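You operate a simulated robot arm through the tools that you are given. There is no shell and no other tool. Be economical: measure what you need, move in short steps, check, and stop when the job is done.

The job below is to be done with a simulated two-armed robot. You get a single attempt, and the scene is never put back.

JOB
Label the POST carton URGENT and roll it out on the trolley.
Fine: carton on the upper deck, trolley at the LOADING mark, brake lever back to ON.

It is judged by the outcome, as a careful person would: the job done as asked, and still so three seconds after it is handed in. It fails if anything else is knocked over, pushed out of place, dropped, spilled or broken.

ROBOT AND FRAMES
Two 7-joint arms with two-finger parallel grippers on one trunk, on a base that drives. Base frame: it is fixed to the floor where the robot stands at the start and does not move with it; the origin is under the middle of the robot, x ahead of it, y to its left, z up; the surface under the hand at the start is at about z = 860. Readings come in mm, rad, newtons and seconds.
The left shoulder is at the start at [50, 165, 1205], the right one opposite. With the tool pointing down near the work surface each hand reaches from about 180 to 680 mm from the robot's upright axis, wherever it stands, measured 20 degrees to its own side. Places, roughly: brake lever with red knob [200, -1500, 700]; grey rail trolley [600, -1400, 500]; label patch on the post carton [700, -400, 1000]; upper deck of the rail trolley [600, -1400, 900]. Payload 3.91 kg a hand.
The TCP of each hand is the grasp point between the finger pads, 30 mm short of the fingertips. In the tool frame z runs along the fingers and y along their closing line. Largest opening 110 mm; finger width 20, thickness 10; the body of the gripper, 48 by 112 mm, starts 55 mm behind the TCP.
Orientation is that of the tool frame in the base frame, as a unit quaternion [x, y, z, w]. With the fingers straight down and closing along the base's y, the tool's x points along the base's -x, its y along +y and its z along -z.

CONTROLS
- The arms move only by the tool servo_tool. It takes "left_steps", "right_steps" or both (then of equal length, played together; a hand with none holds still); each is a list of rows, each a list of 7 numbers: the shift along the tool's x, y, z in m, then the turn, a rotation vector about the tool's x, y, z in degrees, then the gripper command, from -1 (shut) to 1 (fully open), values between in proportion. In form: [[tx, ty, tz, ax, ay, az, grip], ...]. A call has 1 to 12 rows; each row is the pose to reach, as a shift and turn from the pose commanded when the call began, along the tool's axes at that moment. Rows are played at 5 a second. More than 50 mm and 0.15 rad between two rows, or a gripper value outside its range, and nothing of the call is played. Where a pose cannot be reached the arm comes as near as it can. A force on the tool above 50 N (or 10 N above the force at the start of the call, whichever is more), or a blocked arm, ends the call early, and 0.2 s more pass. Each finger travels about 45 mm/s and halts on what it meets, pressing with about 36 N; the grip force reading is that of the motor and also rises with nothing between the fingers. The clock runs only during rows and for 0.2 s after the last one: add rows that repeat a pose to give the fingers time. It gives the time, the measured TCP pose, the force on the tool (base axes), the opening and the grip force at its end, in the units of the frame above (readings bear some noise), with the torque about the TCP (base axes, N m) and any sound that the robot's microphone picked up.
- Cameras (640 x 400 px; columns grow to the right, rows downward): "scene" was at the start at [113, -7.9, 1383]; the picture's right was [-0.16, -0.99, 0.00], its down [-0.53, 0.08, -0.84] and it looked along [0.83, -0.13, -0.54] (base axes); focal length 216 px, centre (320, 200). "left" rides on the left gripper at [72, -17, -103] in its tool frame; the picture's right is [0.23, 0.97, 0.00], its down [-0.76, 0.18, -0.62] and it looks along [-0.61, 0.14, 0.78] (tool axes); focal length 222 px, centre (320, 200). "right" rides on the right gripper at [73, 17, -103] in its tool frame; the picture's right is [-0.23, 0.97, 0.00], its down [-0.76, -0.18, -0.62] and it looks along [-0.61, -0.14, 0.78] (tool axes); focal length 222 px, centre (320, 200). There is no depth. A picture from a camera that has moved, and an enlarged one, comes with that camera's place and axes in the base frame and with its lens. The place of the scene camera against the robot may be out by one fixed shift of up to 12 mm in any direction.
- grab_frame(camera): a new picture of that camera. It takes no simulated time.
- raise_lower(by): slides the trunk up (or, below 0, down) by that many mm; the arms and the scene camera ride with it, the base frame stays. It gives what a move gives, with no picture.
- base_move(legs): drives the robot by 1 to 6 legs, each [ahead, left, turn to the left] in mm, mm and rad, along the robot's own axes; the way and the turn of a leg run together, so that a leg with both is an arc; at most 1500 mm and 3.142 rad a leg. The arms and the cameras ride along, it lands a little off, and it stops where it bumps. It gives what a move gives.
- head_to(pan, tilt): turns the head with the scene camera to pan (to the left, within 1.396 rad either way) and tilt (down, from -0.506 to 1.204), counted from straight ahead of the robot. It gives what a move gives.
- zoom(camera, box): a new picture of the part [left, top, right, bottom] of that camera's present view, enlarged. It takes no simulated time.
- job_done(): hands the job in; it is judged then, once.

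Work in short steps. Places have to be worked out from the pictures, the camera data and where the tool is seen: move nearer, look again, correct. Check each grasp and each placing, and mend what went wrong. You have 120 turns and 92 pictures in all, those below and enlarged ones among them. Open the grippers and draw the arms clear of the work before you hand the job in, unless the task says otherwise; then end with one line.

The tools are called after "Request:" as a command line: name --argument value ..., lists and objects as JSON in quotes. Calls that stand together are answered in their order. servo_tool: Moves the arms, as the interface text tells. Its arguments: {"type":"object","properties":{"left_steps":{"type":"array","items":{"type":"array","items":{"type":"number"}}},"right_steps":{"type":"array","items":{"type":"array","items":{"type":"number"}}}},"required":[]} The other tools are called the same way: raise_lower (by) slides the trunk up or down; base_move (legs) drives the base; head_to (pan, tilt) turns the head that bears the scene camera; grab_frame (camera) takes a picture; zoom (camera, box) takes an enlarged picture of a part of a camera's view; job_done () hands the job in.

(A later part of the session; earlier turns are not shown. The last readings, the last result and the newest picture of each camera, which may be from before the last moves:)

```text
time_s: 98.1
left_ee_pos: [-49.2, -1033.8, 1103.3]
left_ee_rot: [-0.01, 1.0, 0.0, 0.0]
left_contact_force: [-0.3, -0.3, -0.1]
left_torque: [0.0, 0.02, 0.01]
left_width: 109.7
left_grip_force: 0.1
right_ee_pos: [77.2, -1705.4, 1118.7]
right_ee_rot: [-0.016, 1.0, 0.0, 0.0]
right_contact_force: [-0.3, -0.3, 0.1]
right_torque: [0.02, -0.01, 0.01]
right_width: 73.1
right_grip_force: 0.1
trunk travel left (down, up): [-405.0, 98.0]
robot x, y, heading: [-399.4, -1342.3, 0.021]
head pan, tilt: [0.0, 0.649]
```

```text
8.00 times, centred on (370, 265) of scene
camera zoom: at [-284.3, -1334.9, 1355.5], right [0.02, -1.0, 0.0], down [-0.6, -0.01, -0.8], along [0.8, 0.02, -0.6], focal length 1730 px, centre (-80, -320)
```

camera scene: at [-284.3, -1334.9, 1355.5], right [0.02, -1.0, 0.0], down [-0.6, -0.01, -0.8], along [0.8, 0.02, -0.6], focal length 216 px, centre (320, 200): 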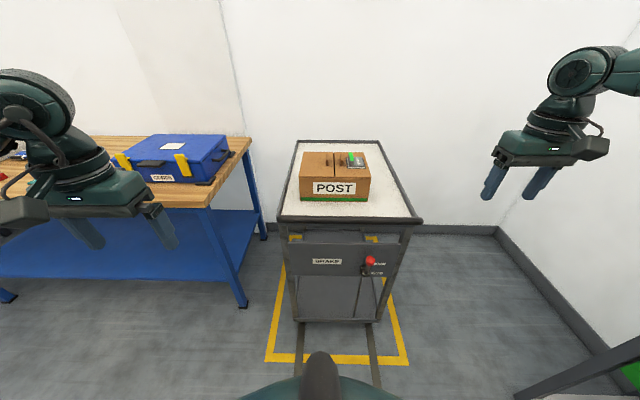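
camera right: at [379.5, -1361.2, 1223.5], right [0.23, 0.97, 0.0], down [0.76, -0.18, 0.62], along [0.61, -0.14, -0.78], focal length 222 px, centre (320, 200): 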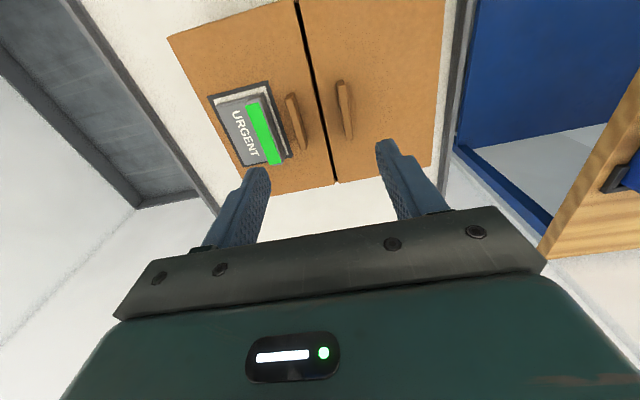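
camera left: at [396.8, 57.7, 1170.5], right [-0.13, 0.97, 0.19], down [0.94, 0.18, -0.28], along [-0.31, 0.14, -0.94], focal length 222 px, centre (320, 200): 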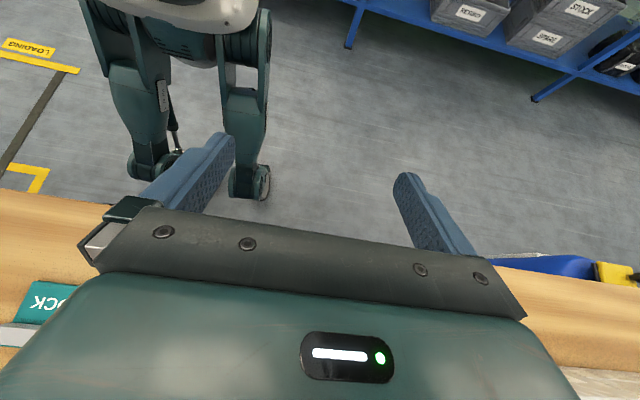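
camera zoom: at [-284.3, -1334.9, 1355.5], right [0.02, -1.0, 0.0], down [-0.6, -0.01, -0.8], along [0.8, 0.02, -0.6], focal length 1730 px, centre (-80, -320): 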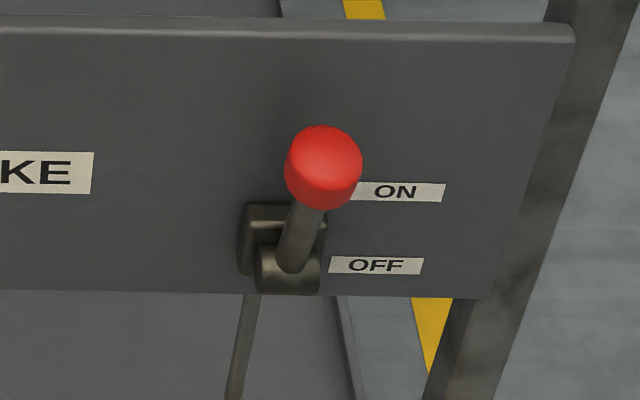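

The lever turns about a horizontal axis: knob at about (180, -1492, 744), pivot about (205, -1494, 643); ON up, OFF down. I lower the trunk 285 mm and bring the right hand, pitched 45° forward, in front of and above the knob.

Request:
raise_lower --by -285

Request:
servo_tool --right_steps '[[0.01, 0.03, 0, 0, -6, 0, 0.33], [0.01, 0.06, 0, 0, -12, 0, 0.33], [0.01, 0.09, 0, 0, -18, 0, 0.33], [0.01, 0.12, 0, 0, -24, 0, 0.33], [0.0, 0.15, 0.01, 0, -30, 0, 0.33], [-0.01, 0.18, 0.01, 0, -36, 0, 0.33], [-0.02, 0.2, 0.015, 0, -42, 0, 0.33], [-0.033, 0.213, 0.019, 0, -45, 0, 0.33], [-0.033, 0.213, 0.019, 0, -45, 0, 0.33]]'

Request:
grab_frame --camera "right"

```text
time_s: 101.0
left_ee_pos: [-50.0, -1033.9, 819.5]
left_ee_rot: [-0.009, 1.0, 0.0, 0.001]
left_contact_force: [-0.2, -0.7, -0.1]
left_torque: [-0.03, 0.0, 0.0]
left_width: 110.0
left_grip_force: 0.0
right_ee_pos: [77.4, -1705.2, 834.9]
right_ee_rot: [-0.016, 1.0, 0.0, 0.001]
right_contact_force: [0.0, 0.0, -0.1]
right_torque: [0.03, -0.02, -0.02]
right_width: 73.2
right_grip_force: 0.1
trunk travel left (down, up): [-120.0, 383.0]
robot x, y, heading: [-398.9, -1339.7, 0.025]
head pan, tilt: [0.0, 0.649]
```

```text
time_s: 103.0
left_ee_pos: [-49.2, -1034.7, 820.2]
left_ee_rot: [-0.009, 1.0, -0.001, 0.0]
left_contact_force: [-0.2, -0.1, 0.6]
left_torque: [-0.02, 0.01, -0.01]
left_width: 109.9
left_grip_force: 0.0
right_ee_pos: [101.2, -1490.1, 816.4]
right_ee_rot: [-0.014, 0.924, 0.006, 0.383]
right_contact_force: [0.4, -0.4, 0.2]
right_torque: [-0.03, 0.01, 0.02]
right_width: 73.1
right_grip_force: 0.1
trunk travel left (down, up): [-120.0, 383.0]
robot x, y, heading: [-396.7, -1342.9, 0.028]
head pan, tilt: [0.0, 0.649]
```

```text
33 pictures are left
camera right: at [-22.8, -1477.8, 837.7], right [0.13, 0.98, 0.16], down [0.1, -0.17, 0.98], along [0.99, -0.11, -0.12], focal length 222 px, centre (320, 200)
```

right: 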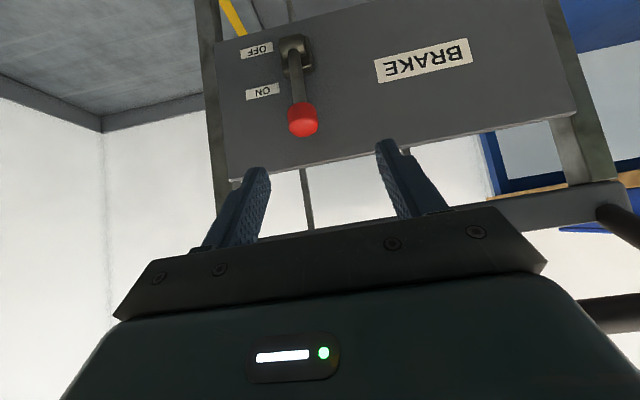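

From the hand the knob lies on y ≈ -1505, z ≈ 735. I shift 14 mm right, advance 45 mm along the tool, and look again.

Request:
servo_tool --right_steps '[[0, -0.014, 0.02, 0, 0, 0, 0.33], [0, -0.014, 0.045, 0, 0, 0, 0.33], [0, -0.014, 0.045, 0, 0, 0, 0.33]]'

Request:
grab_frame --camera "right"

Request:
zoom --camera "scene" --box '[300, 200, 440, 300]'

```text
time_s: 103.8
left_ee_pos: [-49.6, -1035.2, 818.5]
left_ee_rot: [-0.01, 1.0, 0.0, 0.0]
left_contact_force: [0.3, 0.3, 1.0]
left_torque: [-0.03, -0.04, 0.02]
left_width: 110.2
left_grip_force: 0.1
right_ee_pos: [136.2, -1504.4, 784.6]
right_ee_rot: [-0.015, 0.924, 0.007, 0.383]
right_contact_force: [0.3, -0.5, -0.2]
right_torque: [0.02, 0.05, 0.01]
right_width: 73.0
right_grip_force: 0.1
trunk travel left (down, up): [-120.0, 383.0]
robot x, y, heading: [-394.3, -1343.2, 0.019]
head pan, tilt: [0.0, 0.649]
```

```text
32 pictures are left
camera right: at [10.3, -1491.8, 806.8], right [0.13, 0.98, 0.16], down [0.1, -0.17, 0.98], along [0.99, -0.11, -0.12], focal length 222 px, centre (320, 200)
```

right: 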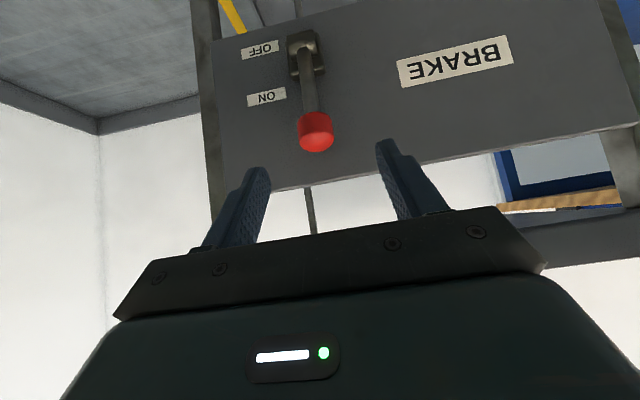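

```text
4.00 times, centred on (370, 250) of scene
camera zoom: at [-284.1, -1334.9, 1070.5], right [0.02, -1.0, 0.0], down [-0.6, -0.01, -0.8], along [0.8, 0.02, -0.6], focal length 865 px, centre (120, 0)
```

zoom: 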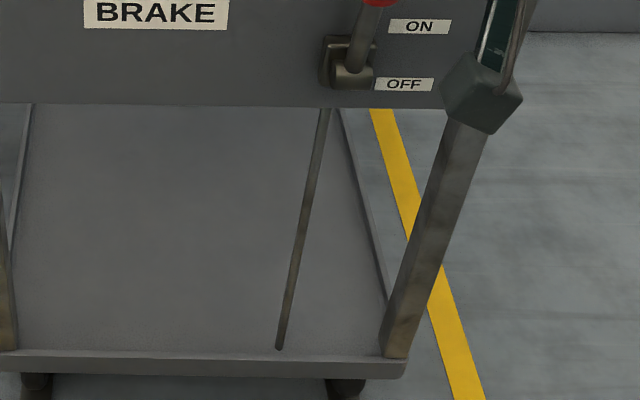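

Knob now estimated at (190, -1506, 728). I advance 70 mm along the tool axis with the fingers astride it.

Request:
servo_tool --right_steps '[[0, -0.002, 0.03, 0, 0, 0, 0.33], [0.001, -0.002, 0.055, 0, 0, 0, 0.33], [0.001, -0.002, 0.07, 0, 0, 0, 0.33], [0.001, -0.002, 0.07, 0, 0, 0, 0.33]]'

Request:
grab_frame --camera "right"

```text
time_s: 104.8
left_ee_pos: [-49.6, -1035.3, 819.3]
left_ee_rot: [-0.01, 1.0, 0.0, 0.0]
left_contact_force: [-0.6, 0.7, -0.6]
left_torque: [-0.02, 0.02, -0.01]
left_width: 110.2
left_grip_force: 0.0
right_ee_pos: [184.0, -1503.3, 733.6]
right_ee_rot: [-0.016, 0.924, 0.008, 0.382]
right_contact_force: [0.3, 1.5, -0.3]
right_torque: [0.0, 0.02, -0.03]
right_width: 73.2
right_grip_force: 0.1
trunk travel left (down, up): [-120.0, 383.0]
robot x, y, heading: [-397.0, -1344.2, 0.019]
head pan, tilt: [0.0, 0.649]
```

```text
30 pictures are left
camera right: at [59.1, -1491.3, 755.8], right [0.13, 0.98, 0.16], down [0.1, -0.17, 0.98], along [0.99, -0.11, -0.12], focal length 222 px, centre (320, 200)
```

right: 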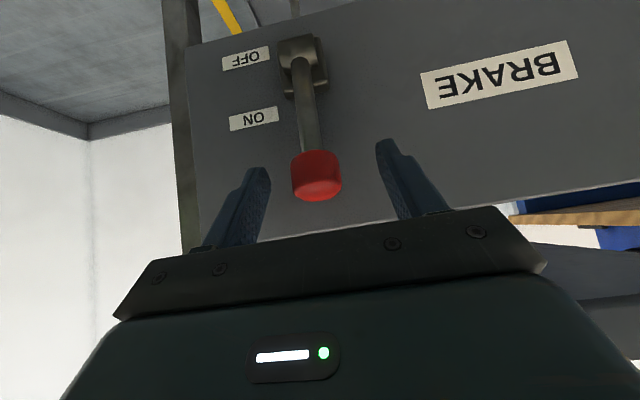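

The knob sits between the fingers, ~8 mm below the grasp point. I lower 8 mm and close.

Request:
servo_tool --right_steps '[[0.006, -0.002, 0.006, 0, 0, 0, 0.33], [0.006, -0.002, 0.006, 0, 0, 0, -0.2], [0.006, -0.002, 0.006, 0, 0, 0, -0.6], [0.006, -0.002, 0.006, 0, 0, 0, -1], [0.006, -0.002, 0.006, 0, 0, 0, -1]]'

Request:
grab_frame --camera "right"

```text
time_s: 106.0
left_ee_pos: [-49.9, -1035.0, 819.5]
left_ee_rot: [-0.01, 1.0, 0.0, 0.0]
left_contact_force: [0.4, -0.5, 0.3]
left_torque: [-0.02, -0.01, 0.04]
left_width: 110.0
left_grip_force: 0.1
right_ee_pos: [182.2, -1507.4, 725.1]
right_ee_rot: [-0.013, 0.924, 0.006, 0.381]
right_contact_force: [-0.3, -6.1, 0.9]
right_torque: [-0.08, 0.03, -0.08]
right_width: 31.0
right_grip_force: 44.8
trunk travel left (down, up): [-120.0, 383.0]
robot x, y, heading: [-393.2, -1341.8, 0.019]
head pan, tilt: [0.0, 0.649]
```

```text
29 pictures are left
camera right: at [58.7, -1494.3, 747.3], right [0.13, 0.98, 0.16], down [0.1, -0.17, 0.98], along [0.99, -0.11, -0.12], focal length 222 px, centre (320, 200)
```

right: 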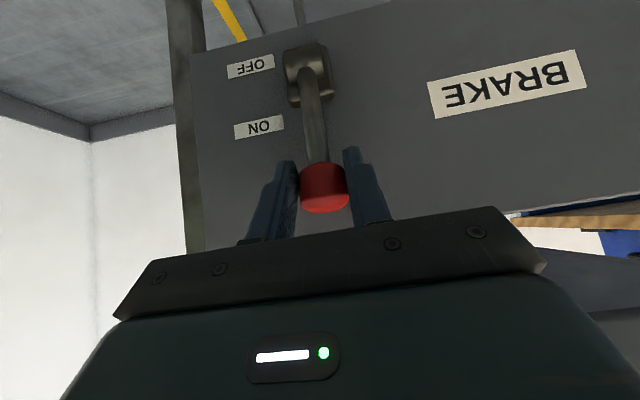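

Knob is gripped (31 mm). I swing it outward and down along its arc (radius ~92 mm) to about 65°, checking force.

Request:
servo_tool --right_steps '[[0.0077, 0, -0.0036, 0, 0, 0, -1], [0.0153, 0, -0.0072, 0, 0, 0, -1], [0.023, 0, -0.0095, 0, 0, 0, -1], [0.0308, 0, -0.0114, 0, 0, 0, -1], [0.0467, 0, -0.0127, 0, 0, 0, -1], [0.0626, 0, -0.0114, 0, 0, 0, -1], [0.0781, 0, -0.0073, 0, 0, 0, -1], [0.0781, 0, -0.0073, 0, 0, 0, -1]]'

Request:
grab_frame --camera "right"

```text
time_s: 107.8
left_ee_pos: [-49.6, -1034.8, 819.7]
left_ee_rot: [-0.009, 1.0, 0.0, 0.0]
left_contact_force: [-0.4, -0.5, 0.4]
left_torque: [0.01, 0.03, 0.0]
left_width: 110.1
left_grip_force: 0.1
right_ee_pos: [121.8, -1508.1, 673.1]
right_ee_rot: [-0.014, 0.925, 0.006, 0.38]
right_contact_force: [-0.1, 0.0, 0.6]
right_torque: [0.02, 0.0, 0.04]
right_width: 0.0
right_grip_force: 37.7
trunk travel left (down, up): [-120.0, 383.0]
robot x, y, heading: [-394.3, -1340.3, 0.025]
head pan, tilt: [0.0, 0.649]
```

```text
28 pictures are left
camera right: at [-3.3, -1495.3, 696.0], right [0.13, 0.98, 0.16], down [0.11, -0.17, 0.98], along [0.99, -0.11, -0.13], focal length 222 px, centre (320, 200)
```

right: 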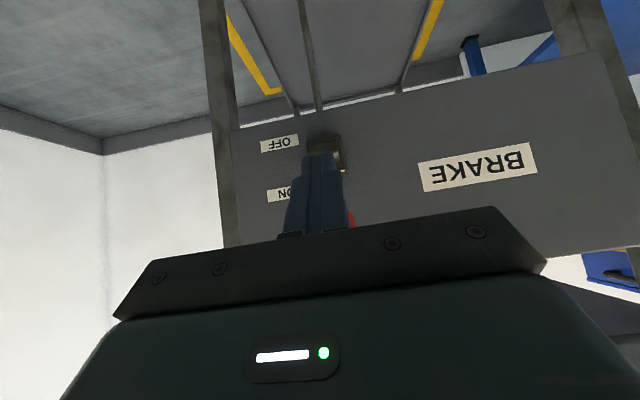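

The fingers slipped off the knob. I check how the lever stands now.

Request:
head_to --pan -0.3 --tilt 0.5

Request:
zoom --camera "scene" --box '[250, 160, 390, 260]'

```text
time_s: 108.6
left_ee_pos: [-49.8, -1034.9, 818.9]
left_ee_rot: [-0.009, 1.0, 0.0, 0.001]
left_contact_force: [0.2, 0.4, 0.1]
left_torque: [-0.01, 0.01, -0.04]
left_width: 110.0
left_grip_force: 0.1
right_ee_pos: [122.7, -1507.8, 675.0]
right_ee_rot: [-0.015, 0.924, 0.005, 0.383]
right_contact_force: [-0.4, 0.1, 1.1]
right_torque: [0.0, -0.01, 0.01]
right_width: 0.0
right_grip_force: 37.7
trunk travel left (down, up): [-120.0, 383.0]
robot x, y, heading: [-396.6, -1342.4, 0.018]
head pan, tilt: [-0.3, 0.499]
```

```text
4.00 times, centred on (320, 210) of scene
camera zoom: at [-283.5, -1361.7, 1083.8], right [-0.27, -0.96, 0.0], down [-0.46, 0.13, -0.88], along [0.84, -0.24, -0.48], focal length 865 px, centre (320, 160)
```

zoom: 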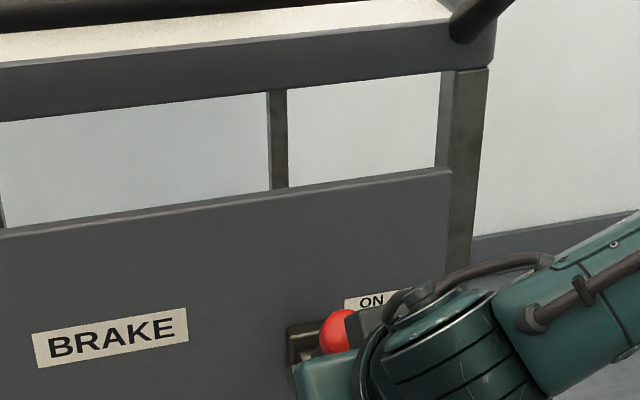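

The lever did move out to about 40–45° before slipping; knob now near (146, -1507, 706). I withdraw, level the hand (fingers closed, pointing ahead) and come above the knob to push it down.

Request:
servo_tool --right_steps '[[0, 0, -0.045, 0, 0, 0, -1], [0, 0, -0.09, 0, 0, 0, -1], [-0.018, 0, -0.091, 0, -8, 0, -1], [-0.018, 0, -0.091, 0, -16, 0, -1], [-0.018, 0, -0.091, 0, -24, 0, -1], [-0.018, 0, -0.091, 0, -32, 0, -1], [-0.018, 0, -0.091, 0, -40, 0, -1], [-0.018, 0, -0.091, 0, -45, 0, -1], [-0.018, 0, -0.091, 0, -45, 0, -1]]'

Request:
zoom --camera "scene" --box '[220, 120, 420, 290]'

Request:
grab_frame --camera "right"

```text
time_s: 110.6
left_ee_pos: [-50.2, -1035.2, 819.3]
left_ee_rot: [-0.01, 1.0, 0.0, 0.0]
left_contact_force: [-0.3, -0.9, -0.1]
left_torque: [0.0, -0.06, -0.04]
left_width: 109.8
left_grip_force: 0.1
right_ee_pos: [75.3, -1522.1, 766.1]
right_ee_rot: [-0.012, 0.707, 0.013, 0.707]
right_contact_force: [0.0, -0.4, 0.9]
right_torque: [0.01, 0.0, 0.03]
right_width: 0.0
right_grip_force: 37.3
right hand out of reach, approached as far as the arm can: row 7, 8, 9
trunk travel left (down, up): [-120.0, 383.0]
robot x, y, heading: [-394.1, -1344.5, 0.019]
head pan, tilt: [-0.3, 0.499]
```

```text
2.35 times, centred on (320, 205) of scene
camera zoom: at [-283.5, -1361.8, 1083.9], right [-0.28, -0.96, 0.0], down [-0.46, 0.13, -0.88], along [0.84, -0.24, -0.48], focal length 509 px, centre (320, 188)
```

zoom: 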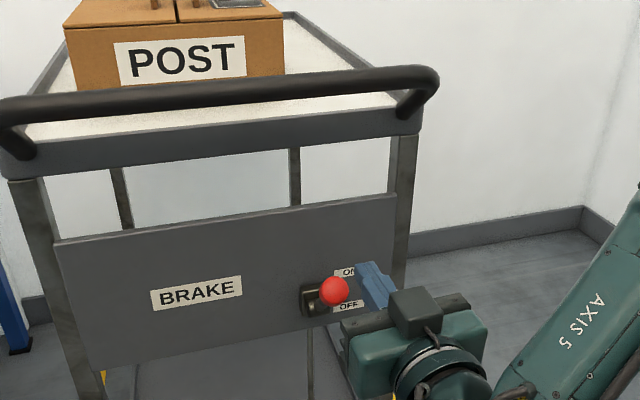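

```text
25 pictures are left
camera right: at [-30.1, -1509.1, 693.3], right [-0.03, 0.97, 0.23], down [-0.62, -0.2, 0.76], along [0.79, -0.12, 0.61], focal length 222 px, centre (320, 200)
```

right: 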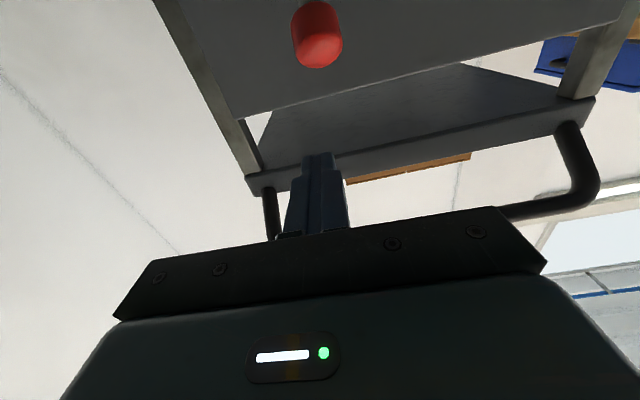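

Knob now at about (147, -1506, 702). I advance above it at the present height first, then lower onto it.

Request:
servo_tool --right_steps '[[0, 0.008, 0.025, 0, 0, 0, -1], [0, 0.015, 0.05, 0, 0, 0, -1], [0, 0.015, 0.075, 0, 0, 0, -1], [0.015, 0.015, 0.075, 0, 0, 0, -1], [0.03, 0.015, 0.075, 0, 0, 0, -1], [0.03, 0.015, 0.075, 0, 0, 0, -1]]'

Request:
zoom --camera "scene" --box '[220, 120, 420, 290]'

```text
time_s: 112.0
left_ee_pos: [-49.3, -1035.0, 819.6]
left_ee_rot: [-0.009, 1.0, 0.0, -0.001]
left_contact_force: [-0.1, -0.6, -0.1]
left_torque: [0.03, 0.03, 0.01]
left_width: 110.0
left_grip_force: 0.0
right_ee_pos: [141.9, -1529.8, 762.1]
right_ee_rot: [-0.011, 0.707, 0.011, 0.707]
right_contact_force: [-0.7, 0.4, -0.9]
right_torque: [-0.01, 0.0, 0.02]
right_width: 0.2
right_grip_force: 37.7
right hand out of reach, approached as far as the arm can: row 1, 2, 3, 4, 5, 6
trunk travel left (down, up): [-120.0, 383.0]
robot x, y, heading: [-396.9, -1344.4, 0.027]
head pan, tilt: [-0.3, 0.499]
```

```text
2.35 times, centred on (320, 205) of scene
camera zoom: at [-283.5, -1361.8, 1083.9], right [-0.28, -0.96, 0.0], down [-0.46, 0.13, -0.88], along [0.84, -0.24, -0.48], focal length 509 px, centre (320, 188)
```

zoom: 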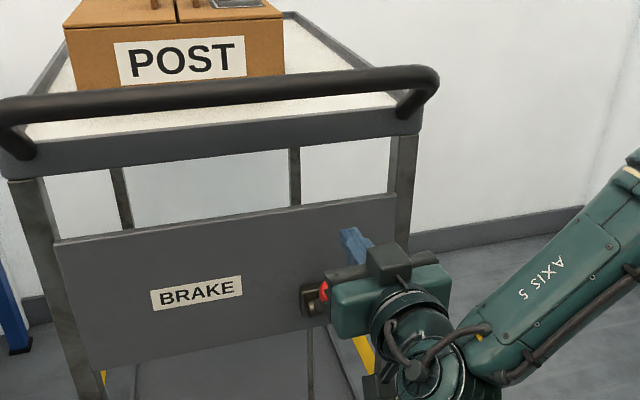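

The arm is limited sideways here, so I use the base and trunk: 23 mm to the left, then the trunk lowers the fingers onto the knob.

Request:
base_move --legs '[[0, 23, 0]]'

Request:
raise_lower --by -45

Request:
zoom --camera "scene" --box '[220, 100, 420, 270]'

```text
time_s: 112.9
left_ee_pos: [-50.2, -1012.1, 818.8]
left_ee_rot: [-0.01, 1.0, 0.0, 0.0]
left_contact_force: [-0.2, -0.7, 0.6]
left_torque: [0.01, 0.01, -0.01]
left_width: 109.6
left_grip_force: 0.0
right_ee_pos: [142.5, -1506.5, 761.3]
right_ee_rot: [-0.012, 0.707, 0.012, 0.707]
right_contact_force: [0.9, -0.2, -0.5]
right_torque: [0.0, -0.03, 0.01]
right_width: 0.0
right_grip_force: 38.0
trunk travel left (down, up): [-120.0, 383.0]
robot x, y, heading: [-396.1, -1319.3, 0.024]
head pan, tilt: [-0.3, 0.499]
```

```text
time_s: 113.7
left_ee_pos: [-51.4, -1011.0, 775.4]
left_ee_rot: [-0.009, 1.0, -0.002, 0.002]
left_contact_force: [0.4, 0.3, 0.2]
left_torque: [0.03, -0.01, -0.04]
left_width: 110.2
left_grip_force: 0.1
right_ee_pos: [139.6, -1504.4, 721.7]
right_ee_rot: [-0.013, 0.705, 0.013, 0.709]
right_contact_force: [-17.2, -0.3, 21.5]
right_torque: [-0.09, 0.16, -0.05]
right_width: 0.0
right_grip_force: 37.5
trunk travel left (down, up): [-75.0, 428.0]
robot x, y, heading: [-400.6, -1320.5, 0.022]
head pan, tilt: [-0.3, 0.499]
```

```text
2.35 times, centred on (320, 185) of scene
camera zoom: at [-286.5, -1338.2, 1039.5], right [-0.28, -0.96, 0.0], down [-0.46, 0.13, -0.88], along [0.85, -0.24, -0.48], focal length 509 px, centre (320, 235)
```

zoom: 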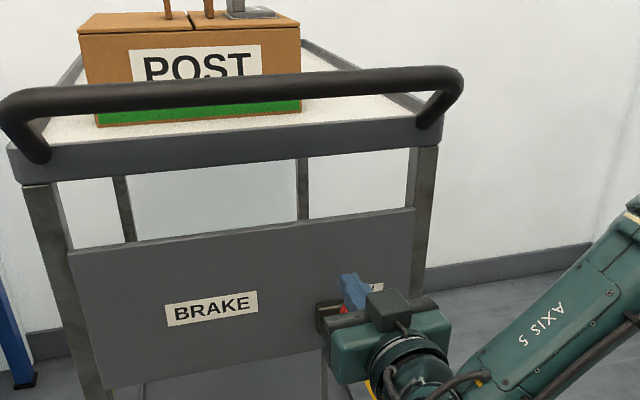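

The fingers are pushing along the stem, not turning it. I raise again, pitch back to 45°, and go in behind the knob so that the fingers' side can push it out and down.

Request:
raise_lower --by 45

Request:
servo_tool --right_steps '[[-0.005, 0, 0, 0, 8, 0, -1], [-0.005, 0, 0, 0, 16, 0, -1], [-0.005, 0, 0, 0, 24, 0, -1], [-0.005, 0, 0, 0, 32, 0, -1], [-0.005, 0, 0, 0, 40, 0, -1], [-0.005, 0, 0, 0, 45, 0, -1], [-0.005, 0, 0, 0, 45, 0, -1]]'

Request:
grab_frame --camera "right"

```text
time_s: 114.6
left_ee_pos: [-49.0, -1011.3, 819.9]
left_ee_rot: [-0.01, 1.0, 0.001, 0.0]
left_contact_force: [0.2, 0.4, 0.0]
left_torque: [0.02, -0.03, -0.01]
left_width: 109.8
left_grip_force: 0.1
right_ee_pos: [140.9, -1506.7, 761.4]
right_ee_rot: [-0.012, 0.707, 0.012, 0.707]
right_contact_force: [0.5, 0.1, -0.4]
right_torque: [0.02, -0.01, 0.0]
right_width: 0.4
right_grip_force: 37.9
trunk travel left (down, up): [-120.0, 383.0]
robot x, y, heading: [-394.4, -1318.9, 0.025]
head pan, tilt: [-0.3, 0.499]
```

```text
time_s: 116.2
left_ee_pos: [-50.9, -1011.3, 819.0]
left_ee_rot: [-0.009, 1.0, -0.001, 0.0]
left_contact_force: [-0.7, -0.3, -0.3]
left_torque: [0.02, -0.02, -0.01]
left_width: 110.0
left_grip_force: 0.1
right_ee_pos: [141.9, -1506.0, 767.6]
right_ee_rot: [-0.015, 0.924, 0.006, 0.382]
right_contact_force: [0.2, 0.1, -0.5]
right_torque: [0.0, 0.01, -0.01]
right_width: 0.0
right_grip_force: 38.3
trunk travel left (down, up): [-120.0, 383.0]
robot x, y, heading: [-399.0, -1322.5, 0.017]
head pan, tilt: [-0.3, 0.499]
```

```text
22 pictures are left
camera right: at [17.2, -1493.5, 789.0], right [0.13, 0.98, 0.16], down [0.11, -0.17, 0.98], along [0.99, -0.11, -0.13], focal length 222 px, centre (320, 200)
```

right: 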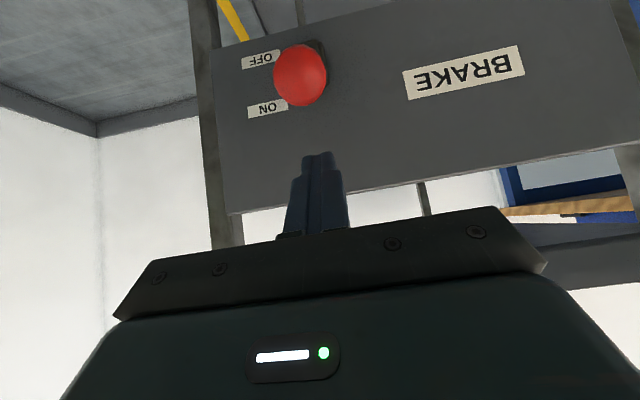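

The knob is seen end-on, near (133, -1506, 701), i.e. φ ≈ 48°. I slide the fingers in behind it and push along the tool's x (out and down).

Request:
servo_tool --right_steps '[[0, 0, 0.02, 0, 0, 0, -1], [0, 0, 0.04, 0, 0, 0, -1], [0.02, 0, 0.04, 0, 0, 0, -1], [0.035, 0, 0.04, 0, 0, 0, -1], [0.05, 0, 0.04, 0, 0, 0, -1], [0.065, 0, 0.04, 0, 0, 0, -1], [0.08, 0, 0.04, 0, 0, 0, -1], [0.093, 0, 0.04, 0, 0, 0, -1], [0.093, 0, 0.04, 0, 0, 0, -1]]'

Request:
grab_frame --camera "right"

```text
time_s: 118.2
left_ee_pos: [-51.0, -1011.6, 819.5]
left_ee_rot: [-0.01, 1.0, 0.0, -0.001]
left_contact_force: [-0.4, -0.3, 0.2]
left_torque: [-0.01, -0.01, 0.02]
left_width: 109.9
left_grip_force: 0.2
right_ee_pos: [104.2, -1507.2, 673.7]
right_ee_rot: [-0.015, 0.924, 0.006, 0.382]
right_contact_force: [3.2, 0.9, 11.6]
right_torque: [0.09, -0.46, 0.08]
right_width: 0.0
right_grip_force: 37.7
trunk travel left (down, up): [-120.0, 383.0]
robot x, y, heading: [-397.5, -1319.9, 0.021]
head pan, tilt: [-0.3, 0.499]
```

```text
21 pictures are left
camera right: at [-20.7, -1494.1, 695.5], right [0.13, 0.98, 0.16], down [0.11, -0.17, 0.98], along [0.99, -0.11, -0.13], focal length 222 px, centre (320, 200)
```

right: 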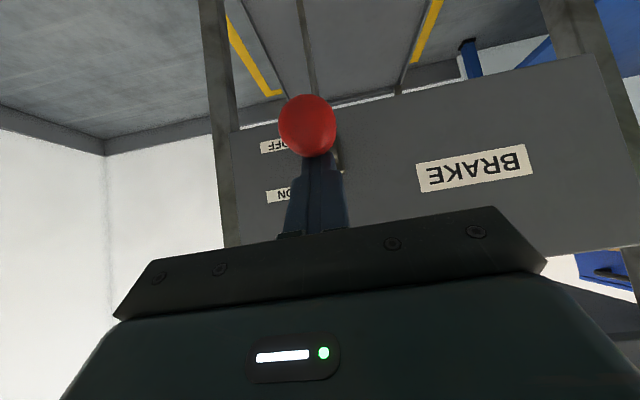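

The lever is now about horizontal (φ ≈ 90°, 11 N). I keep pushing down and slightly in.

Request:
servo_tool --right_steps '[[0.0106, 0, 0.0106, 0, 0, 0, -1], [0.0191, 0, 0.0233, 0, 0, 0, -1], [0.0269, 0, 0.0368, 0, 0, 0, -1], [0.0332, 0, 0.0516, 0, 0, 0, -1], [0.0368, 0, 0.065, 0, 0, 0, -1], [0.0368, 0, 0.065, 0, 0, 0, -1]]'

Request:
grab_frame --camera "right"

```text
time_s: 118.7
left_ee_pos: [-50.1, -1012.0, 818.1]
left_ee_rot: [-0.01, 1.0, 0.0, 0.0]
left_contact_force: [-0.3, -0.3, -0.3]
left_torque: [-0.02, 0.0, 0.02]
left_width: 110.0
left_grip_force: 0.1
right_ee_pos: [112.7, -1507.8, 668.5]
right_ee_rot: [-0.015, 0.917, 0.006, 0.399]
right_contact_force: [4.4, -0.8, 14.1]
right_torque: [0.0, -0.32, 0.1]
right_width: 0.1
right_grip_force: 37.5
trunk travel left (down, up): [-120.0, 383.0]
robot x, y, heading: [-399.6, -1321.1, 0.02]
head pan, tilt: [-0.3, 0.499]
stopped in row 2 (right hand): the force on the tool passed its limit at 58 N (the readings are from after the stop); the commanded pose is now the measured one
```

```text
20 pictures are left
camera right: at [-12.1, -1493.7, 686.0], right [0.12, 0.98, 0.17], down [0.07, -0.18, 0.98], along [0.99, -0.11, -0.09], focal length 222 px, centre (320, 200)
```

right: 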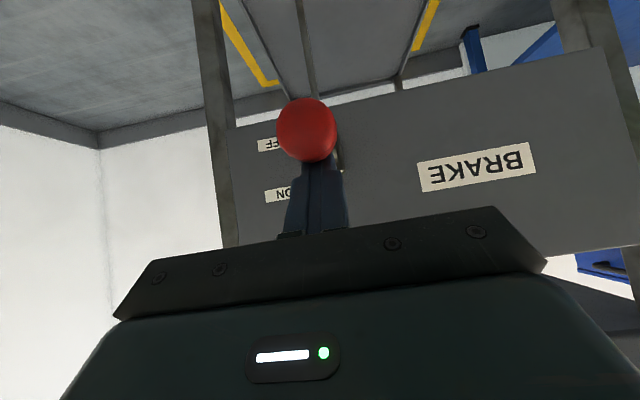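

58 N with no further motion: the end stop, probably OFF. I withdraw upward and check.

Request:
servo_tool --right_steps '[[-0.03, 0, 0, 0, 0, 0, -1], [-0.06, 0, -0.02, 0, 0, 0, -1], [-0.06, -0.04, -0.05, 0, 0, 0, -1], [-0.06, -0.08, -0.09, 0, 0, 0, -1], [-0.06, -0.12, -0.13, 0, 0, 0, -1], [-0.06, -0.12, -0.13, 0, 0, 0, -1]]'

Request:
zoom --camera "scene" --box '[220, 120, 420, 290]'

```text
refused: row 4 steps farther than a row can; nothing moved
```

```text
2.35 times, centred on (320, 205) of scene
camera zoom: at [-284.5, -1338.5, 1083.7], right [-0.28, -0.96, 0.0], down [-0.46, 0.13, -0.88], along [0.84, -0.24, -0.48], focal length 509 px, centre (320, 188)
```

zoom: 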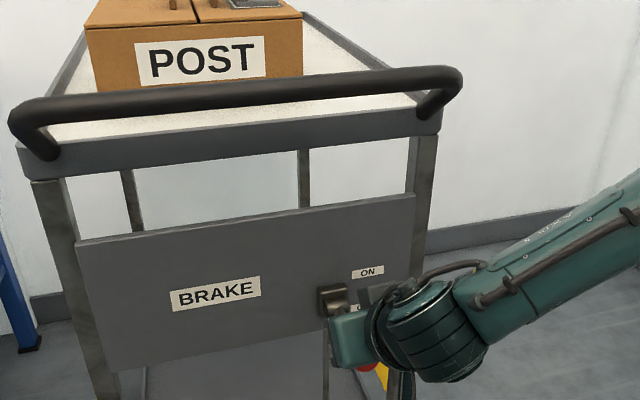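

Request:
servo_tool --right_steps '[[-0.03, 0, 0, 0, 0, 0, -1], [-0.06, 0, -0.02, 0, 0, 0, -1], [-0.06, -0.03, -0.045, 0, 0, 0, -1], [-0.06, -0.06, -0.07, 0, 0, 0, -1], [-0.06, -0.09, -0.1, 0, 0, 0, -1], [-0.06, -0.12, -0.13, 0, 0, 0, -1], [-0.06, -0.12, -0.13, 0, 0, 0, -1]]'

Request:
zoom --camera "scene" --box '[220, 120, 420, 290]'

```text
time_s: 120.3
left_ee_pos: [-50.4, -1012.0, 820.3]
left_ee_rot: [-0.009, 1.0, 0.0, -0.001]
left_contact_force: [0.5, -0.2, 0.6]
left_torque: [0.03, 0.0, 0.01]
left_width: 109.9
left_grip_force: 0.0
right_ee_pos: [60.6, -1627.7, 798.2]
right_ee_rot: [-0.014, 0.919, 0.007, 0.394]
right_contact_force: [-0.5, 0.7, -0.1]
right_torque: [0.01, 0.02, 0.03]
right_width: 0.0
right_grip_force: 37.9
trunk travel left (down, up): [-120.0, 383.0]
robot x, y, heading: [-394.7, -1321.3, 0.02]
head pan, tilt: [-0.3, 0.499]
```

```text
2.35 times, centred on (320, 205) of scene
camera zoom: at [-284.2, -1338.8, 1083.9], right [-0.28, -0.96, 0.0], down [-0.46, 0.13, -0.88], along [0.84, -0.24, -0.48], focal length 509 px, centre (320, 188)
```

zoom: 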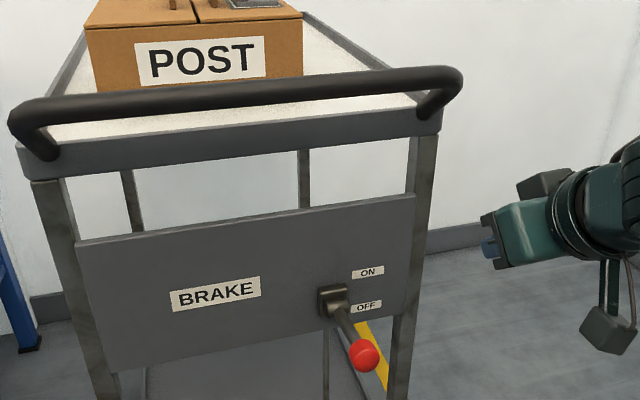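

Lever is at OFF (knob down and out). The handle bar is at about (187, y -1190…-1660, 928). I pull the right hand back, drive 100 mm ahead and 50 right, and raise the trunk 100 mm for the left hand to grip the bar from above.

Request:
servo_tool --right_steps '[[0.02, 0, -0.02, 0, 0, 0, -1], [0.04, 0, -0.04, 0, 0, 0, -1], [0.06, 0, -0.06, 0, 0, 0, -1], [0.06, 0, -0.06, 0, 0, 0, -1]]'

Request:
raise_lower --by 100

Request:
base_move --legs '[[100, -50, -0.02]]'

Request:
servo_tool --left_steps '[[0, 0, -0.04, 0, 0, -8, 1], [0, 0, -0.08, 0, 0, -16, 1], [0, 0, -0.12, 0, 0, -24, 1], [0, -0.02, -0.12, 0, 0, -32, 1], [0, -0.05, -0.12, 0, 0, -40, 1], [0, -0.08, -0.12, 0, 0, -48, 1], [0, -0.11, -0.12, 0, 0, -56, 1], [0, -0.14, -0.12, 0, 0, -64, 0.5], [0, -0.17, -0.12, 0, 0, -72, 0.5], [0, -0.17, -0.12, 0, 0, -80, 0.5], [0, -0.17, -0.12, 0, 0, -88, 0.5], [0, -0.17, -0.12, 0, 0, -90, 0.5]]'

Request:
grab_frame --camera "left"

```text
time_s: 121.3
left_ee_pos: [-50.4, -1012.1, 819.7]
left_ee_rot: [-0.01, 1.0, 0.0, 0.001]
left_contact_force: [1.1, -0.2, -0.4]
left_torque: [0.01, -0.01, 0.04]
left_width: 110.2
left_grip_force: 0.1
right_ee_pos: [-1.0, -1643.6, 798.7]
right_ee_rot: [-0.015, 0.919, 0.007, 0.394]
right_contact_force: [0.7, -0.5, 0.7]
right_torque: [0.02, -0.01, 0.02]
right_width: 0.0
right_grip_force: 38.3
right hand out of reach, approached as far as the arm can: row 3, 4
trunk travel left (down, up): [-120.0, 383.0]
robot x, y, heading: [-394.3, -1321.0, 0.022]
head pan, tilt: [-0.3, 0.499]
```

```text
time_s: 122.6
left_ee_pos: [-50.5, -1011.9, 919.5]
left_ee_rot: [-0.009, 1.0, 0.0, 0.0]
left_contact_force: [-1.0, -0.7, -0.3]
left_torque: [0.0, 0.01, 0.0]
left_width: 110.0
left_grip_force: 0.1
right_ee_pos: [-2.1, -1643.7, 898.1]
right_ee_rot: [-0.014, 0.919, 0.006, 0.395]
right_contact_force: [-0.8, 0.1, 0.6]
right_torque: [0.02, 0.02, 0.03]
right_width: 0.2
right_grip_force: 37.3
trunk travel left (down, up): [-220.0, 283.0]
robot x, y, heading: [-395.1, -1317.1, 0.025]
head pan, tilt: [-0.3, 0.499]
```

```text
time_s: 123.8
left_ee_pos: [56.1, -1066.8, 918.7]
left_ee_rot: [0.0, 1.0, 0.0, 0.0]
left_contact_force: [0.7, 0.1, 0.0]
left_torque: [-0.01, -0.05, -0.01]
left_width: 109.9
left_grip_force: 0.1
right_ee_pos: [93.0, -1699.6, 898.6]
right_ee_rot: [-0.005, 0.919, 0.002, 0.394]
right_contact_force: [-0.5, 0.0, 0.1]
right_torque: [0.02, -0.01, 0.0]
right_width: 0.1
right_grip_force: 37.6
trunk travel left (down, up): [-220.0, 283.0]
robot x, y, heading: [-299.0, -1370.8, 0.005]
head pan, tilt: [-0.3, 0.499]
```

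```text
time_s: 126.4
left_ee_pos: [55.3, -1236.8, 1039.8]
left_ee_rot: [0.708, -0.706, -0.001, 0.0]
left_contact_force: [-1.0, 0.6, 0.5]
left_torque: [0.0, 0.02, -0.03]
left_width: 82.3
left_grip_force: 0.1
right_ee_pos: [92.3, -1700.5, 898.7]
right_ee_rot: [-0.006, 0.919, 0.003, 0.394]
right_contact_force: [0.0, -0.5, -0.4]
right_torque: [0.0, 0.02, 0.0]
right_width: 0.1
right_grip_force: 37.4
trunk travel left (down, up): [-220.0, 283.0]
robot x, y, heading: [-299.6, -1369.1, 0.001]
head pan, tilt: [-0.3, 0.499]
```

```text
17 pictures are left
camera left: at [71.9, -1310.0, 1143.7], right [-0.97, -0.23, 0.0], down [-0.18, 0.76, 0.62], along [-0.14, 0.61, -0.78], focal length 222 px, centre (320, 200)
```

left: 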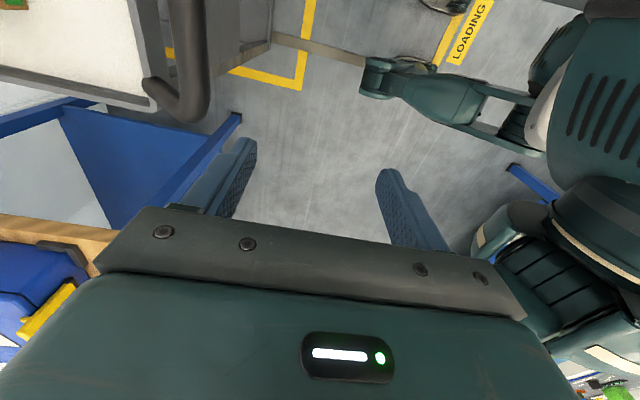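

From the left hand camera the bar is at x ≈ 176, straight from y = -1225 onward. I go above it at (176, -1275) with a 60 mm opening, and then look.

Request:
servo_tool --left_steps '[[0.01, -0.03, 0, 0, 0, 0, 0.1], [0.02, -0.06, 0, 0, 0, 0, 0.1], [0.03, -0.09, 0, 0, 0, 0, 0.1], [0.038, -0.121, 0.02, 0, 0, 0, 0.1], [0.038, -0.121, 0.05, 0, 0, 0, 0.1], [0.038, -0.121, 0.05, 0, 0, 0, 0.1]]'

Request:
grab_frame --camera "left"

```text
time_s: 127.8
left_ee_pos: [177.6, -1275.6, 988.6]
left_ee_rot: [0.708, -0.707, 0.0, -0.001]
left_contact_force: [-0.8, -0.8, -0.3]
left_torque: [-0.03, -0.02, 0.01]
left_width: 60.2
left_grip_force: 0.0
right_ee_pos: [91.1, -1700.2, 899.8]
right_ee_rot: [-0.006, 0.919, 0.003, 0.394]
right_contact_force: [0.1, 0.5, -0.2]
right_torque: [0.0, 0.03, 0.01]
right_width: 0.1
right_grip_force: 37.5
trunk travel left (down, up): [-220.0, 283.0]
robot x, y, heading: [-299.7, -1368.5, 0.003]
head pan, tilt: [-0.3, 0.499]
```

```text
16 pictures are left
camera left: at [194.2, -1349.3, 1092.8], right [-0.97, -0.23, 0.0], down [-0.18, 0.76, 0.62], along [-0.14, 0.61, -0.78], focal length 222 px, centre (320, 200)
```

left: 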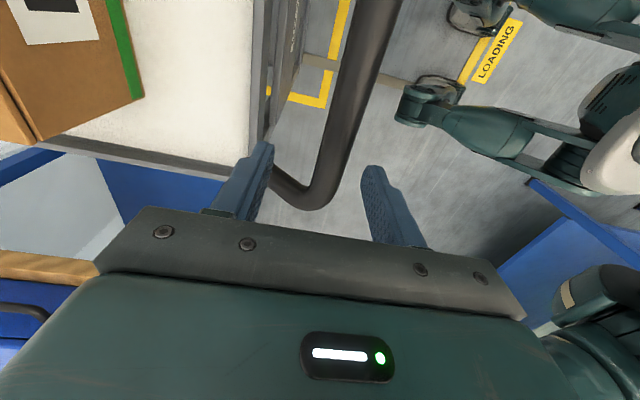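

The bar is at x ≈ 164, z ≈ 930–940. I correct 13 mm, descend and close on it.

Request:
servo_tool --left_steps '[[0.008, 0.0135, 0, 0, 0, 0, 0.1], [0.008, 0.0135, 0.03, 0, 0, 0, 0.1], [0.008, 0.0135, 0.055, 0, 0, 0, 0.1], [0.008, 0.0135, 0.055, 0, 0, 0, -0.3], [0.008, 0.0135, 0.055, 0, 0, 0, -0.7], [0.008, 0.0135, 0.055, 0, 0, 0, -1], [0.008, 0.0135, 0.055, 0, 0, 0, -1]]'

Request:
grab_frame --camera "left"

```text
time_s: 129.4
left_ee_pos: [163.6, -1283.5, 933.3]
left_ee_rot: [0.707, -0.707, 0.0, 0.0]
left_contact_force: [2.1, -0.8, -2.6]
left_torque: [-0.14, -0.05, 0.31]
left_width: 23.6
left_grip_force: 45.2
right_ee_pos: [92.6, -1699.9, 899.0]
right_ee_rot: [-0.005, 0.919, 0.002, 0.394]
right_contact_force: [-0.4, -0.5, -1.1]
right_torque: [-0.01, 0.02, -0.01]
right_width: 0.0
right_grip_force: 38.2
trunk travel left (down, up): [-220.0, 283.0]
robot x, y, heading: [-295.9, -1367.1, 0.001]
head pan, tilt: [-0.3, 0.499]
```

```text
15 pictures are left
camera left: at [180.5, -1357.9, 1037.7], right [-0.97, -0.23, 0.0], down [-0.18, 0.76, 0.62], along [-0.14, 0.61, -0.78], focal length 222 px, centre (320, 200)
```

left: 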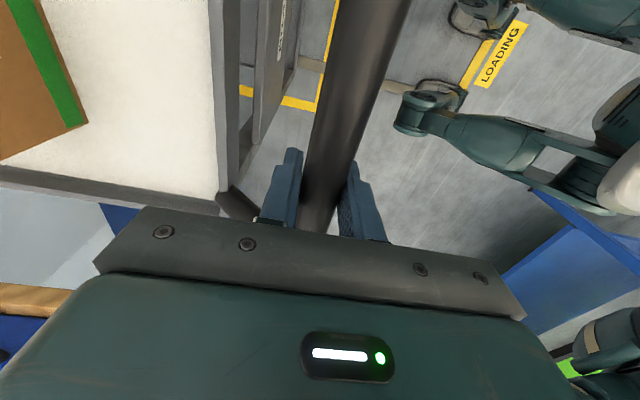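

The bar is held (23.6 mm). I drive the robot straight back 250 mm and see if the trolley rolls along.

Request:
base_move --legs '[[-250, 0, 0]]'

Request:
grab_frame --camera "scene"

```text
time_s: 131.3
left_ee_pos: [-88.2, -1284.6, 933.4]
left_ee_rot: [-0.705, 0.709, 0.0, 0.001]
left_contact_force: [1.2, 11.3, -3.2]
left_torque: [0.14, 0.3, 0.1]
left_width: 23.7
left_grip_force: 44.5
right_ee_pos: [-160.5, -1699.8, 900.3]
right_ee_rot: [-0.004, 0.92, 0.001, 0.392]
right_contact_force: [0.7, 0.8, -0.6]
right_torque: [0.01, -0.01, 0.01]
right_width: 0.1
right_grip_force: 37.1
trunk travel left (down, up): [-220.0, 283.0]
robot x, y, heading: [-549.2, -1366.3, -0.004]
head pan, tilt: [-0.3, 0.499]
```

```text
14 pictures are left
camera scene: at [-436.5, -1388.6, 1183.9], right [-0.3, -0.95, 0.0], down [-0.46, 0.14, -0.88], along [0.84, -0.26, -0.48], focal length 216 px, centre (320, 200)
```

scene: 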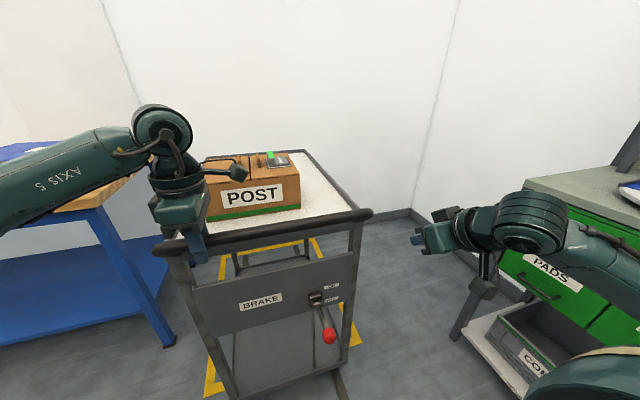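

The trolley rolls freely. Another 250 mm.

Request:
base_move --legs '[[-250, 0, 0]]'

Request:
grab_frame --camera "left"

```text
time_s: 133.1
left_ee_pos: [-338.9, -1283.4, 933.9]
left_ee_rot: [-0.704, 0.71, 0.002, 0.002]
left_contact_force: [1.1, 18.4, 0.3]
left_torque: [0.46, 0.25, 0.49]
left_width: 23.9
left_grip_force: 45.2
right_ee_pos: [-413.9, -1700.9, 900.4]
right_ee_rot: [-0.002, 0.92, 0.001, 0.393]
right_contact_force: [-0.1, 0.8, -0.4]
right_torque: [0.03, -0.02, -0.01]
right_width: 0.2
right_grip_force: 37.6
trunk travel left (down, up): [-220.0, 283.0]
robot x, y, heading: [-796.8, -1368.9, -0.01]
head pan, tilt: [-0.3, 0.499]
```

```text
13 pictures are left
camera left: at [-323.1, -1358.4, 1037.3], right [-0.98, -0.22, 0.0], down [-0.17, 0.76, 0.63], along [-0.14, 0.61, -0.78], focal length 222 px, centre (320, 200)
```

left: 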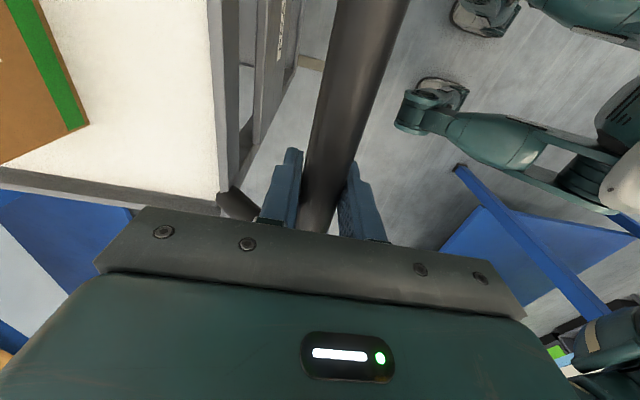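

Now I continue in smaller steps, watching the pull force for an end stop.

Request:
base_move --legs '[[-100, 0, 0.01]]'

Request:
head_to --pan 0 --tilt 0.95

Request:
grab_frame --camera "scene"

```text
time_s: 134.2
left_ee_pos: [-437.1, -1283.6, 934.3]
left_ee_rot: [-0.706, 0.708, 0.002, 0.002]
left_contact_force: [1.8, -19.8, -3.9]
left_torque: [-0.15, 0.03, 0.09]
left_width: 23.6
left_grip_force: 45.2
right_ee_pos: [-510.6, -1699.4, 897.6]
right_ee_rot: [-0.005, 0.919, 0.003, 0.394]
right_contact_force: [0.8, -0.7, 0.1]
right_torque: [0.03, -0.01, 0.0]
right_width: 0.0
right_grip_force: 38.0
trunk travel left (down, up): [-220.0, 283.0]
robot x, y, heading: [-899.0, -1367.6, 0.002]
head pan, tilt: [-0.3, 0.499]
```

```text
time_s: 135.2
left_ee_pos: [-438.1, -1284.6, 933.1]
left_ee_rot: [-0.706, 0.708, 0.001, 0.001]
left_contact_force: [2.7, -9.9, -0.8]
left_torque: [0.53, -0.09, 0.41]
left_width: 23.6
left_grip_force: 45.1
right_ee_pos: [-510.5, -1699.1, 897.2]
right_ee_rot: [-0.005, 0.919, 0.003, 0.394]
right_contact_force: [0.7, -0.2, 0.3]
right_torque: [0.0, -0.01, -0.02]
right_width: 0.2
right_grip_force: 37.6
trunk travel left (down, up): [-220.0, 283.0]
robot x, y, heading: [-897.6, -1366.6, 0.004]
head pan, tilt: [0.0, 0.949]
```

```text
12 pictures are left
camera scene: at [-801.0, -1362.2, 1146.4], right [0.0, -1.0, 0.0], down [-0.81, 0.0, -0.58], along [0.58, 0.0, -0.81], focal length 216 px, centre (320, 200)
```

scene: 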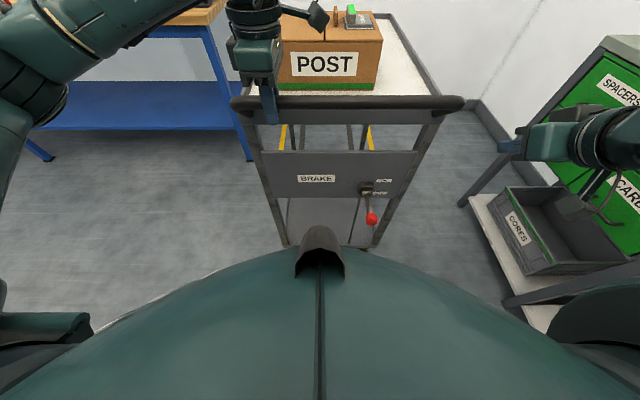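

The trolley's base front is at about x ≈ -320, the line at -450. I continue 70 mm and watch for a stop.

Request:
base_move --legs '[[-70, 0, 0]]'

Request:
grab_frame --camera "left"

```text
time_s: 136.2
left_ee_pos: [-509.9, -1283.3, 933.7]
left_ee_rot: [-0.705, 0.709, 0.001, 0.002]
left_contact_force: [1.5, -13.7, -2.9]
left_torque: [-0.25, -0.03, 0.13]
left_width: 23.8
left_grip_force: 45.0
right_ee_pos: [-580.5, -1699.7, 897.6]
right_ee_rot: [-0.006, 0.919, 0.004, 0.393]
right_contact_force: [-1.4, 1.7, -0.6]
right_torque: [-0.01, 0.02, -0.01]
right_width: 0.0
right_grip_force: 37.3
trunk travel left (down, up): [-220.0, 283.0]
robot x, y, heading: [-967.8, -1366.3, 0.005]
head pan, tilt: [0.0, 0.949]
```

```text
11 pictures are left
camera left: at [-493.0, -1358.1, 1037.5], right [-0.97, -0.22, 0.0], down [-0.18, 0.76, 0.63], along [-0.14, 0.61, -0.78], focal length 222 px, centre (320, 200)
```

left: 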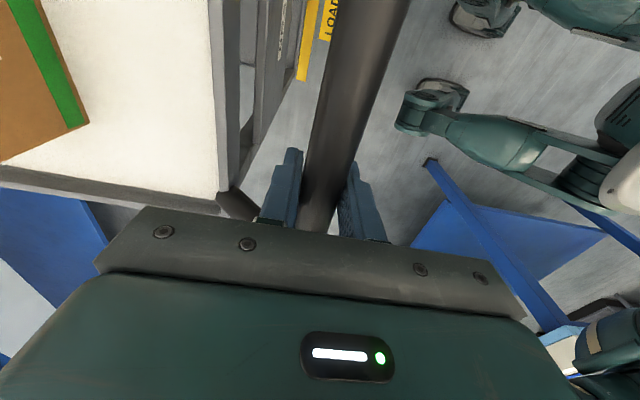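

The LOADING line is now visible beside the trolley's leg. I zoom to judge the remaining gap.

Request:
zoom --camera "left" --box '[220, 0, 360, 160]'

```text
2.50 times, centred on (290, 80) of left
camera zoom: at [-493.0, -1358.1, 1037.5], right [-0.97, -0.22, 0.0], down [-0.18, 0.76, 0.63], along [-0.14, 0.61, -0.78], focal length 555 px, centre (395, 500)
```

zoom: 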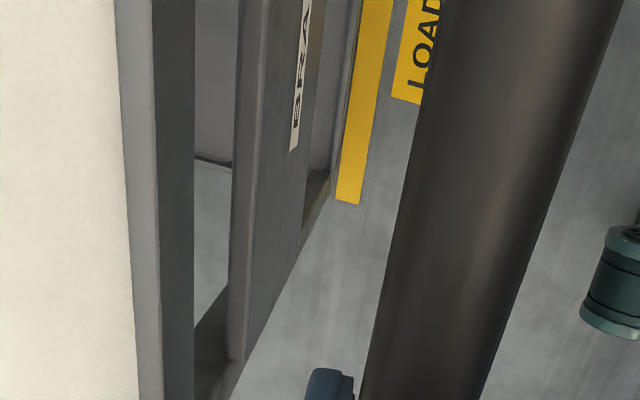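

The trolley's front edge is at x ≈ -432, the line spans -439…-477 (centre -458). I pull 26 mm more to bring the front onto the line's middle.

Request:
base_move --legs '[[-27, 0, 0]]'

Request:
zoom --camera "left" --box '[220, 0, 360, 160]'

```text
time_s: 137.1
left_ee_pos: [-524.1, -1283.6, 934.1]
left_ee_rot: [0.709, -0.705, 0.01, -0.006]
left_contact_force: [4.3, -1.5, -2.3]
left_torque: [0.21, 0.06, -0.07]
left_width: 23.8
left_grip_force: 45.6
right_ee_pos: [-602.8, -1699.2, 898.6]
right_ee_rot: [-0.006, 0.919, 0.003, 0.394]
right_contact_force: [-0.1, 0.7, -0.3]
right_torque: [-0.01, -0.01, 0.0]
right_width: 0.0
right_grip_force: 38.0
trunk travel left (down, up): [-220.0, 283.0]
robot x, y, heading: [-991.4, -1366.4, 0.001]
head pan, tilt: [0.0, 0.949]
stopped in leg 1: the force on the tool passed its limit at 67 N (the readings are from after the stop); the commanded pose is now the measured one
```

```text
2.50 times, centred on (290, 80) of left
camera zoom: at [-510.0, -1357.1, 1038.3], right [-0.97, -0.23, -0.02], down [-0.19, 0.76, 0.62], along [-0.13, 0.6, -0.79], focal length 555 px, centre (395, 500)
```

zoom: 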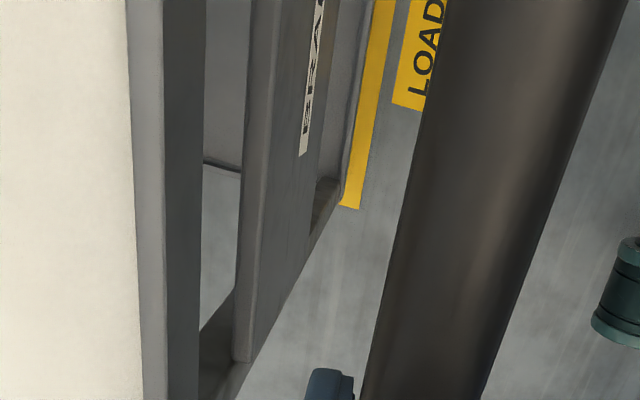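

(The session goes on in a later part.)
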